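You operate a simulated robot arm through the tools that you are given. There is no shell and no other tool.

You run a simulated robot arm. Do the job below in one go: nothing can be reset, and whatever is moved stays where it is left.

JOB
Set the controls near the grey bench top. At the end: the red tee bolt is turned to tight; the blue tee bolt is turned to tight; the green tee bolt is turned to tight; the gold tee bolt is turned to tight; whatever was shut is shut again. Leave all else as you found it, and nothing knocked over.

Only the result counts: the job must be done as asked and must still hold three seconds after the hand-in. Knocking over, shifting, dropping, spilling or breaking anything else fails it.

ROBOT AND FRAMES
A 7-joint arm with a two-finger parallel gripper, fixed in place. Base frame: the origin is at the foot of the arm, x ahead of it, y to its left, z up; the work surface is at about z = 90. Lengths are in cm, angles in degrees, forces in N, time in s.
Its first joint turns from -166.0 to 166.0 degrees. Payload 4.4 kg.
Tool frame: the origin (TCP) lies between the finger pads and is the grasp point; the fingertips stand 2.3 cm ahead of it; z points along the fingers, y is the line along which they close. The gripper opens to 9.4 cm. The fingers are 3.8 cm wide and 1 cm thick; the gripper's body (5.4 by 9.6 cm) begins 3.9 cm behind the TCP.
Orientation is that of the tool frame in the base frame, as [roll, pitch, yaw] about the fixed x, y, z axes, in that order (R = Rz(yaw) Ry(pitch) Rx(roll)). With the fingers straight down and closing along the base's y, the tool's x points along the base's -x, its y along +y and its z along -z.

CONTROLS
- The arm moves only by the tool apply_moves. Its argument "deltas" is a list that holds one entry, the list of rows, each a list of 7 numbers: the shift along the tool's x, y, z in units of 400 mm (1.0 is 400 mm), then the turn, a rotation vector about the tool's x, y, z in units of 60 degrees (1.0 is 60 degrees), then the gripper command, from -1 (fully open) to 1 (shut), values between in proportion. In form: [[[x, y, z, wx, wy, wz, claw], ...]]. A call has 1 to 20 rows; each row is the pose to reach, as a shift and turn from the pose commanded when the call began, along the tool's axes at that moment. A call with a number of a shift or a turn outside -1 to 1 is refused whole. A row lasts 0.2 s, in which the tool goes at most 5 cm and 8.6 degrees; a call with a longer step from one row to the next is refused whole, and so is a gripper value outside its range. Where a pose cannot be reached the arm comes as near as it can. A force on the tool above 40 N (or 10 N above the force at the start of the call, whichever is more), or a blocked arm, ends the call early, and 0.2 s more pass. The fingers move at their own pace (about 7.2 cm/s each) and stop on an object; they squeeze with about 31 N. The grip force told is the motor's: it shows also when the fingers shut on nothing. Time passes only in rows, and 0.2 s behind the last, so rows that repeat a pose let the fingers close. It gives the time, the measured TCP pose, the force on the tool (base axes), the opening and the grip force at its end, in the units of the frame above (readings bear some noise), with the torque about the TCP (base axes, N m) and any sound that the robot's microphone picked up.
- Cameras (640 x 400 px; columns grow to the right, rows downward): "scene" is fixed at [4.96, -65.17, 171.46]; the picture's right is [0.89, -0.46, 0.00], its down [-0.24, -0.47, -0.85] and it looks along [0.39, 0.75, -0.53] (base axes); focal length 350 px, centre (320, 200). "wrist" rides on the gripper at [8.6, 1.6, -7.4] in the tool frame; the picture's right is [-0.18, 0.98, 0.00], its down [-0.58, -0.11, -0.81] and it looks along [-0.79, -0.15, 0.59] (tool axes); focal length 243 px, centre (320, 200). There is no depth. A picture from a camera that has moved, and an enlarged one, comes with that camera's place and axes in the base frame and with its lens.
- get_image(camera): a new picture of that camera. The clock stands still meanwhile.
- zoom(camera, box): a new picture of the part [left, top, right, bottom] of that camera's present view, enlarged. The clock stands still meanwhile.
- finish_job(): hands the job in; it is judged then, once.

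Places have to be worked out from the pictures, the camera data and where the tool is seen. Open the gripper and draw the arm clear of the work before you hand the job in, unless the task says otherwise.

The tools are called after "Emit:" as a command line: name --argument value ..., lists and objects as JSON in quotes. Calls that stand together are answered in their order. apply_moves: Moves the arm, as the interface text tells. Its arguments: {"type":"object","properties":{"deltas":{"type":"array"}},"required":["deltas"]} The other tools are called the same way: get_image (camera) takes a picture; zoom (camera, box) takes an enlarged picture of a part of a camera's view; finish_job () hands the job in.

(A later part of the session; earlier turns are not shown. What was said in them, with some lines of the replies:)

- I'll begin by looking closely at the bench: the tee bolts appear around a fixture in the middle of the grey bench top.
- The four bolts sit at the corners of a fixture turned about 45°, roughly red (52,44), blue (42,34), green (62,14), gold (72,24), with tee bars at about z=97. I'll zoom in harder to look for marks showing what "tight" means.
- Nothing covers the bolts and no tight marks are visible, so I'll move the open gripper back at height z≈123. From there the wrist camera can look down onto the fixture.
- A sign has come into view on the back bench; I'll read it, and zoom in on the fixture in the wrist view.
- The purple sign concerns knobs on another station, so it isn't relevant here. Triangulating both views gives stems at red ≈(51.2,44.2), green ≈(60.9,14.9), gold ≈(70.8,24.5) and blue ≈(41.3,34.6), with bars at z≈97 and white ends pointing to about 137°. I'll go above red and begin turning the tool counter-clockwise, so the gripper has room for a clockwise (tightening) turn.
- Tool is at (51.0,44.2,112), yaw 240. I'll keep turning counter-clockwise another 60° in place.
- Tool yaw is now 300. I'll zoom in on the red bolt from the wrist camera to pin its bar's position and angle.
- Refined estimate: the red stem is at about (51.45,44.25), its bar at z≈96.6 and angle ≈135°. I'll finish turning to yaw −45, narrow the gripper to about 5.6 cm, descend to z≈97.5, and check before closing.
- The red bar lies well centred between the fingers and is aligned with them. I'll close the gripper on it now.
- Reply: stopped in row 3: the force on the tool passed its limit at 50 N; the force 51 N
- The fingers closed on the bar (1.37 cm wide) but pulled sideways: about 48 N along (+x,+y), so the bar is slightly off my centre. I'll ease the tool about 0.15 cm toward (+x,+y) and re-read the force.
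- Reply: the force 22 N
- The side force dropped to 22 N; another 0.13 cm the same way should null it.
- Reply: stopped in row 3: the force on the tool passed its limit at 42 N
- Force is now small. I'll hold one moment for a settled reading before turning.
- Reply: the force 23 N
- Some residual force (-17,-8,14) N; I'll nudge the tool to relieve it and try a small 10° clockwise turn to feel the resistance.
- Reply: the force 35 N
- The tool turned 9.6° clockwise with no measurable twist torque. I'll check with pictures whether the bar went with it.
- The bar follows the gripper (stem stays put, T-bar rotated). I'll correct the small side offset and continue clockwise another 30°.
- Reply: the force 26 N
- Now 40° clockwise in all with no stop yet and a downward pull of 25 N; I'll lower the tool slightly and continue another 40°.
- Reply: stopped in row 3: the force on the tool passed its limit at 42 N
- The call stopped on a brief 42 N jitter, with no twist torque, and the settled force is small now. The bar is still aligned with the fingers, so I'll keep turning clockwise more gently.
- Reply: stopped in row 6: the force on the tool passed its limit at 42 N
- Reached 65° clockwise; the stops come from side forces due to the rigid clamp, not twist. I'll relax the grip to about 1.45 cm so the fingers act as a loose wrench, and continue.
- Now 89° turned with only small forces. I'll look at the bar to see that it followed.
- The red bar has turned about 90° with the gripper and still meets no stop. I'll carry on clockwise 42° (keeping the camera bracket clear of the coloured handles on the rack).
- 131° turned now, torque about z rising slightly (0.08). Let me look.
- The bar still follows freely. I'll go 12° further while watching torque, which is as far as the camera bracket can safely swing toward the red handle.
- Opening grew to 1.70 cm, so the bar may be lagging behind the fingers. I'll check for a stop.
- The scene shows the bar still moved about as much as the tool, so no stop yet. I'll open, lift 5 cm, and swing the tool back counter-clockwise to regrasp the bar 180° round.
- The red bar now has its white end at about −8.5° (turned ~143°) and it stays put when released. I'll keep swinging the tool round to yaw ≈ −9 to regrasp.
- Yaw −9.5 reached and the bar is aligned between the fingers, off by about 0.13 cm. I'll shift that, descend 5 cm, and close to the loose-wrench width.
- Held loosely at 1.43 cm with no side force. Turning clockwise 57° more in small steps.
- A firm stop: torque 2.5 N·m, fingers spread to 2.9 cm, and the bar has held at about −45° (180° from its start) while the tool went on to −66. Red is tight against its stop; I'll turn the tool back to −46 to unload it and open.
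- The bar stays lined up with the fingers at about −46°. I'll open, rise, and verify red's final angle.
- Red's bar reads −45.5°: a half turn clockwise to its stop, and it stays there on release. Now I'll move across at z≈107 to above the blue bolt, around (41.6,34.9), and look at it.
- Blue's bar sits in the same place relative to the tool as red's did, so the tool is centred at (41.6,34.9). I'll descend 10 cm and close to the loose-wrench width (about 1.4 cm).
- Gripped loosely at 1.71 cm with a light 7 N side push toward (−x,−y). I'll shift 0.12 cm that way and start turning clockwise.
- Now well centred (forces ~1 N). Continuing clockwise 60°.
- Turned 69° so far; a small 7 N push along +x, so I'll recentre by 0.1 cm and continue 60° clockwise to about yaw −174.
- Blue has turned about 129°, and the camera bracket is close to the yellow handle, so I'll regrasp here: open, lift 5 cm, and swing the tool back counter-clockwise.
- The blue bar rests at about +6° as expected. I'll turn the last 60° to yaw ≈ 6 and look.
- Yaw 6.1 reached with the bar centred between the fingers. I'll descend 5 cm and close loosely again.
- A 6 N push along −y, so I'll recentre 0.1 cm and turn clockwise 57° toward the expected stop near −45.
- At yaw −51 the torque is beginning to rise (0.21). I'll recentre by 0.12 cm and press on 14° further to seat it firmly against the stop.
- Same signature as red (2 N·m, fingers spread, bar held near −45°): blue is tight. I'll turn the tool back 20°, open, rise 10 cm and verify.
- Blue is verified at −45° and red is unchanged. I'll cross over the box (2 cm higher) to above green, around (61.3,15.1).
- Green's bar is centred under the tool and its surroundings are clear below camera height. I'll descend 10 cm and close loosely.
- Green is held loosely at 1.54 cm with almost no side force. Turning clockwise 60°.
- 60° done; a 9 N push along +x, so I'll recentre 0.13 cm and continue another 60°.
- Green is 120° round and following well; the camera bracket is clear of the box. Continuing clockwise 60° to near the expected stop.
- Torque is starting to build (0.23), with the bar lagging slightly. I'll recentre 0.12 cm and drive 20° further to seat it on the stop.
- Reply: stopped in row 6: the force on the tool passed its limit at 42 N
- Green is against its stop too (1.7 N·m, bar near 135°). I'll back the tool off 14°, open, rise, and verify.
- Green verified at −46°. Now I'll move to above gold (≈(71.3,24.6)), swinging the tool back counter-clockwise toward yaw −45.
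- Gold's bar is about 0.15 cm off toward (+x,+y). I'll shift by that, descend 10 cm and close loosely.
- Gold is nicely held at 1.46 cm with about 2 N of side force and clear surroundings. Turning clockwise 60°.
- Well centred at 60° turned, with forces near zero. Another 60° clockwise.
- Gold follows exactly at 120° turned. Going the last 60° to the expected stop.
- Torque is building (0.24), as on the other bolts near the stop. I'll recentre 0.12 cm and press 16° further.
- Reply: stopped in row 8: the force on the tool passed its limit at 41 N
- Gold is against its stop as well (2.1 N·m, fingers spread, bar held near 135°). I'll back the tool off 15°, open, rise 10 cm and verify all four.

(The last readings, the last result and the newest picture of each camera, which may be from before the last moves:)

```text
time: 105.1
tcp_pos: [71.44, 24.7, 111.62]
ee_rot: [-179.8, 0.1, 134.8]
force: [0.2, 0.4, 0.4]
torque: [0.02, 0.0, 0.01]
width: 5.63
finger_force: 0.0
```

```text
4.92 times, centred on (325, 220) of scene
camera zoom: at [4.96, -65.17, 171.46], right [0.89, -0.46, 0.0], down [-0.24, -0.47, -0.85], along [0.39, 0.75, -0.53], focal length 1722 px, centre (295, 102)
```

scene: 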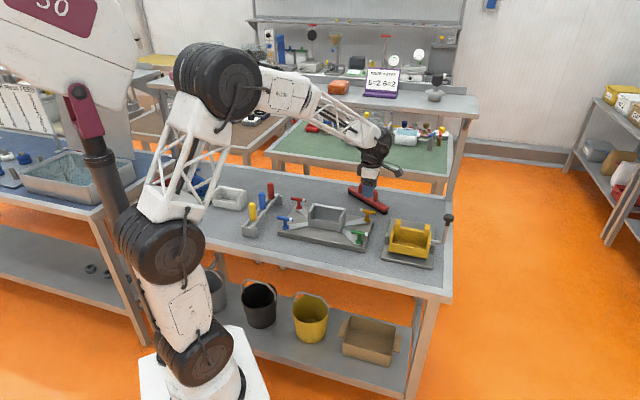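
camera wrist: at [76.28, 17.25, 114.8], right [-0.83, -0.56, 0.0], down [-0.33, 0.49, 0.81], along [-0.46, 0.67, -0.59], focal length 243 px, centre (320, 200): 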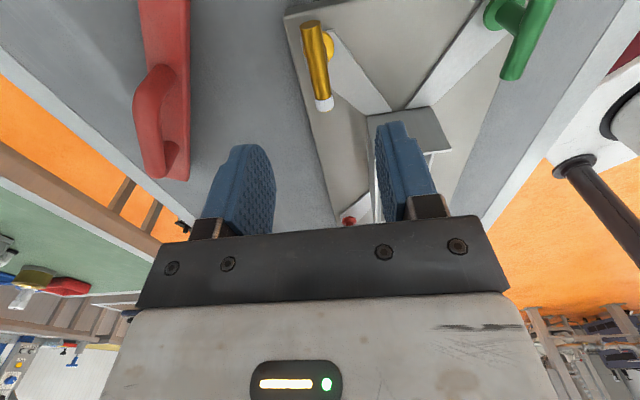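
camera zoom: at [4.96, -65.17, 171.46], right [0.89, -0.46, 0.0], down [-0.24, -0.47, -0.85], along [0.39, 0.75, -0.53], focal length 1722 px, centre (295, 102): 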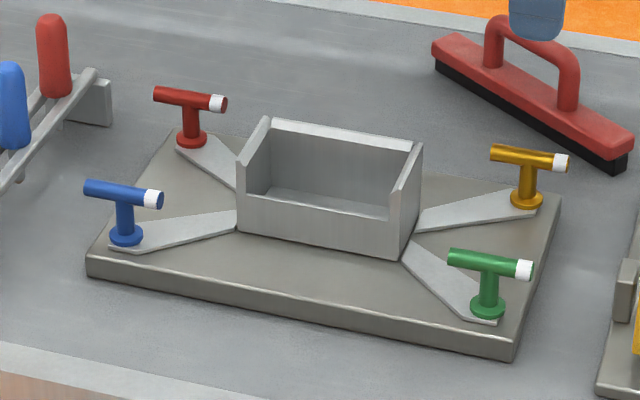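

All four bars now show their white ends swung to the opposite side, each at its stop and holding, and nothing else has moved. I'll raise the arm, open the gripper fully and return to the starting pose, clear of the work.

Emit:
apply_moves --deltas '[[[0, 0, -0.1, 0, 0, 0, -0.2], [0, 0, -0.2, 0, 0, 0, -0.4], [0, 0, -0.285, 0, 0, 0, -1], [-0.04, -0.006, -0.285, 0, 0, -0.125, -1], [-0.08, -0.012, -0.285, 0, 0, -0.25, -1], [-0.125, -0.018, -0.285, 0, 0, -0.375, -1], [-0.17, -0.024, -0.285, 0, 0, -0.5, -1], [-0.21, -0.03, -0.285, 0, 0, -0.625, -1], [-0.25, -0.036, -0.285, 0, 0, -0.75, -1], [-0.25, -0.036, -0.285, 0, 0, -0.75, -1]]]'

Emit:
get_image --camera "scene"

Emit:
zoom --camera "scene" --box '[260, 180, 390, 260]'

```text
time: 107.3
tcp_pos: [77.44, 16.7, 122.78]
ee_rot: [-179.9, -0.1, 179.8]
force: [0.0, -0.6, -0.4]
torque: [0.0, -0.03, -0.03]
width: 9.39
finger_force: 0.1
```

```text
taken
```

scene: 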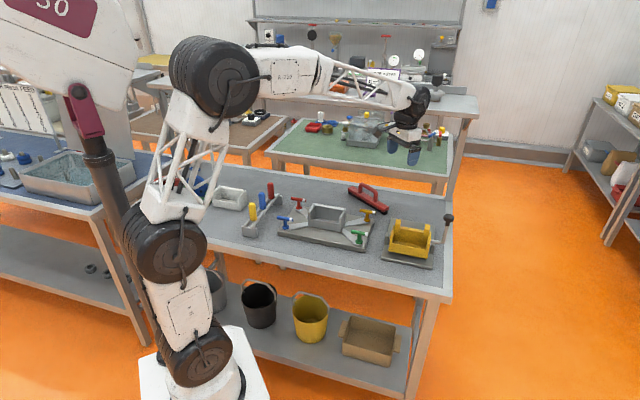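

```text
4.92 times, centred on (325, 220) of scene
camera zoom: at [4.96, -65.17, 171.46], right [0.89, -0.46, 0.0], down [-0.24, -0.47, -0.85], along [0.39, 0.75, -0.53], focal length 1722 px, centre (295, 102)
```

zoom: 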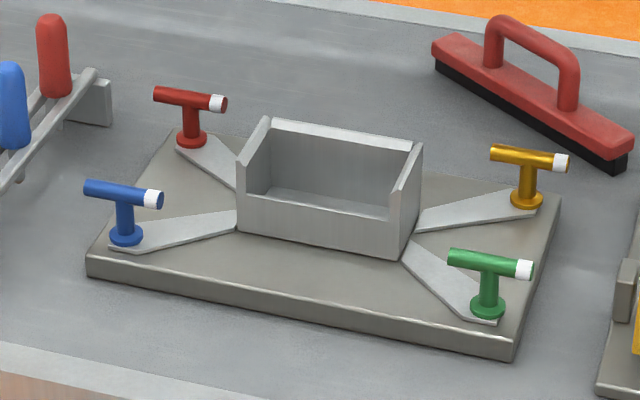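

The arm is back at its starting pose with the gripper open. All four tee bolts sit at their clockwise stops, and the rack, squeegee, box and yellow tray look as they did at the start. I'm handing the job in.

Emit:
finish_job

```text
The job is handed in.
```

I turned all four tee bolts (red, blue, green and gold) a half turn clockwise until each met a firm stop, then handed the job in. I saw no sign marking which way is tight, so I took it as clockwise.

- **Bolts:** Each stop showed as about 1.7 to 2.5 N·m of twist with the bar no longer following the tool. All four stayed at their stops after I let go and were still there in the last picture, about two seconds after the gold bolt was done.
- **Shut items:** I opened nothing, so there was nothing to shut again.
- **Surroundings:** In the last pictures the rack of handles, the squeegee, the box and the yellow tray looked where they were at the start, and nothing was knocked over.
- **Arm:** It is back at its starting pose with the gripper open, clear of the bench.
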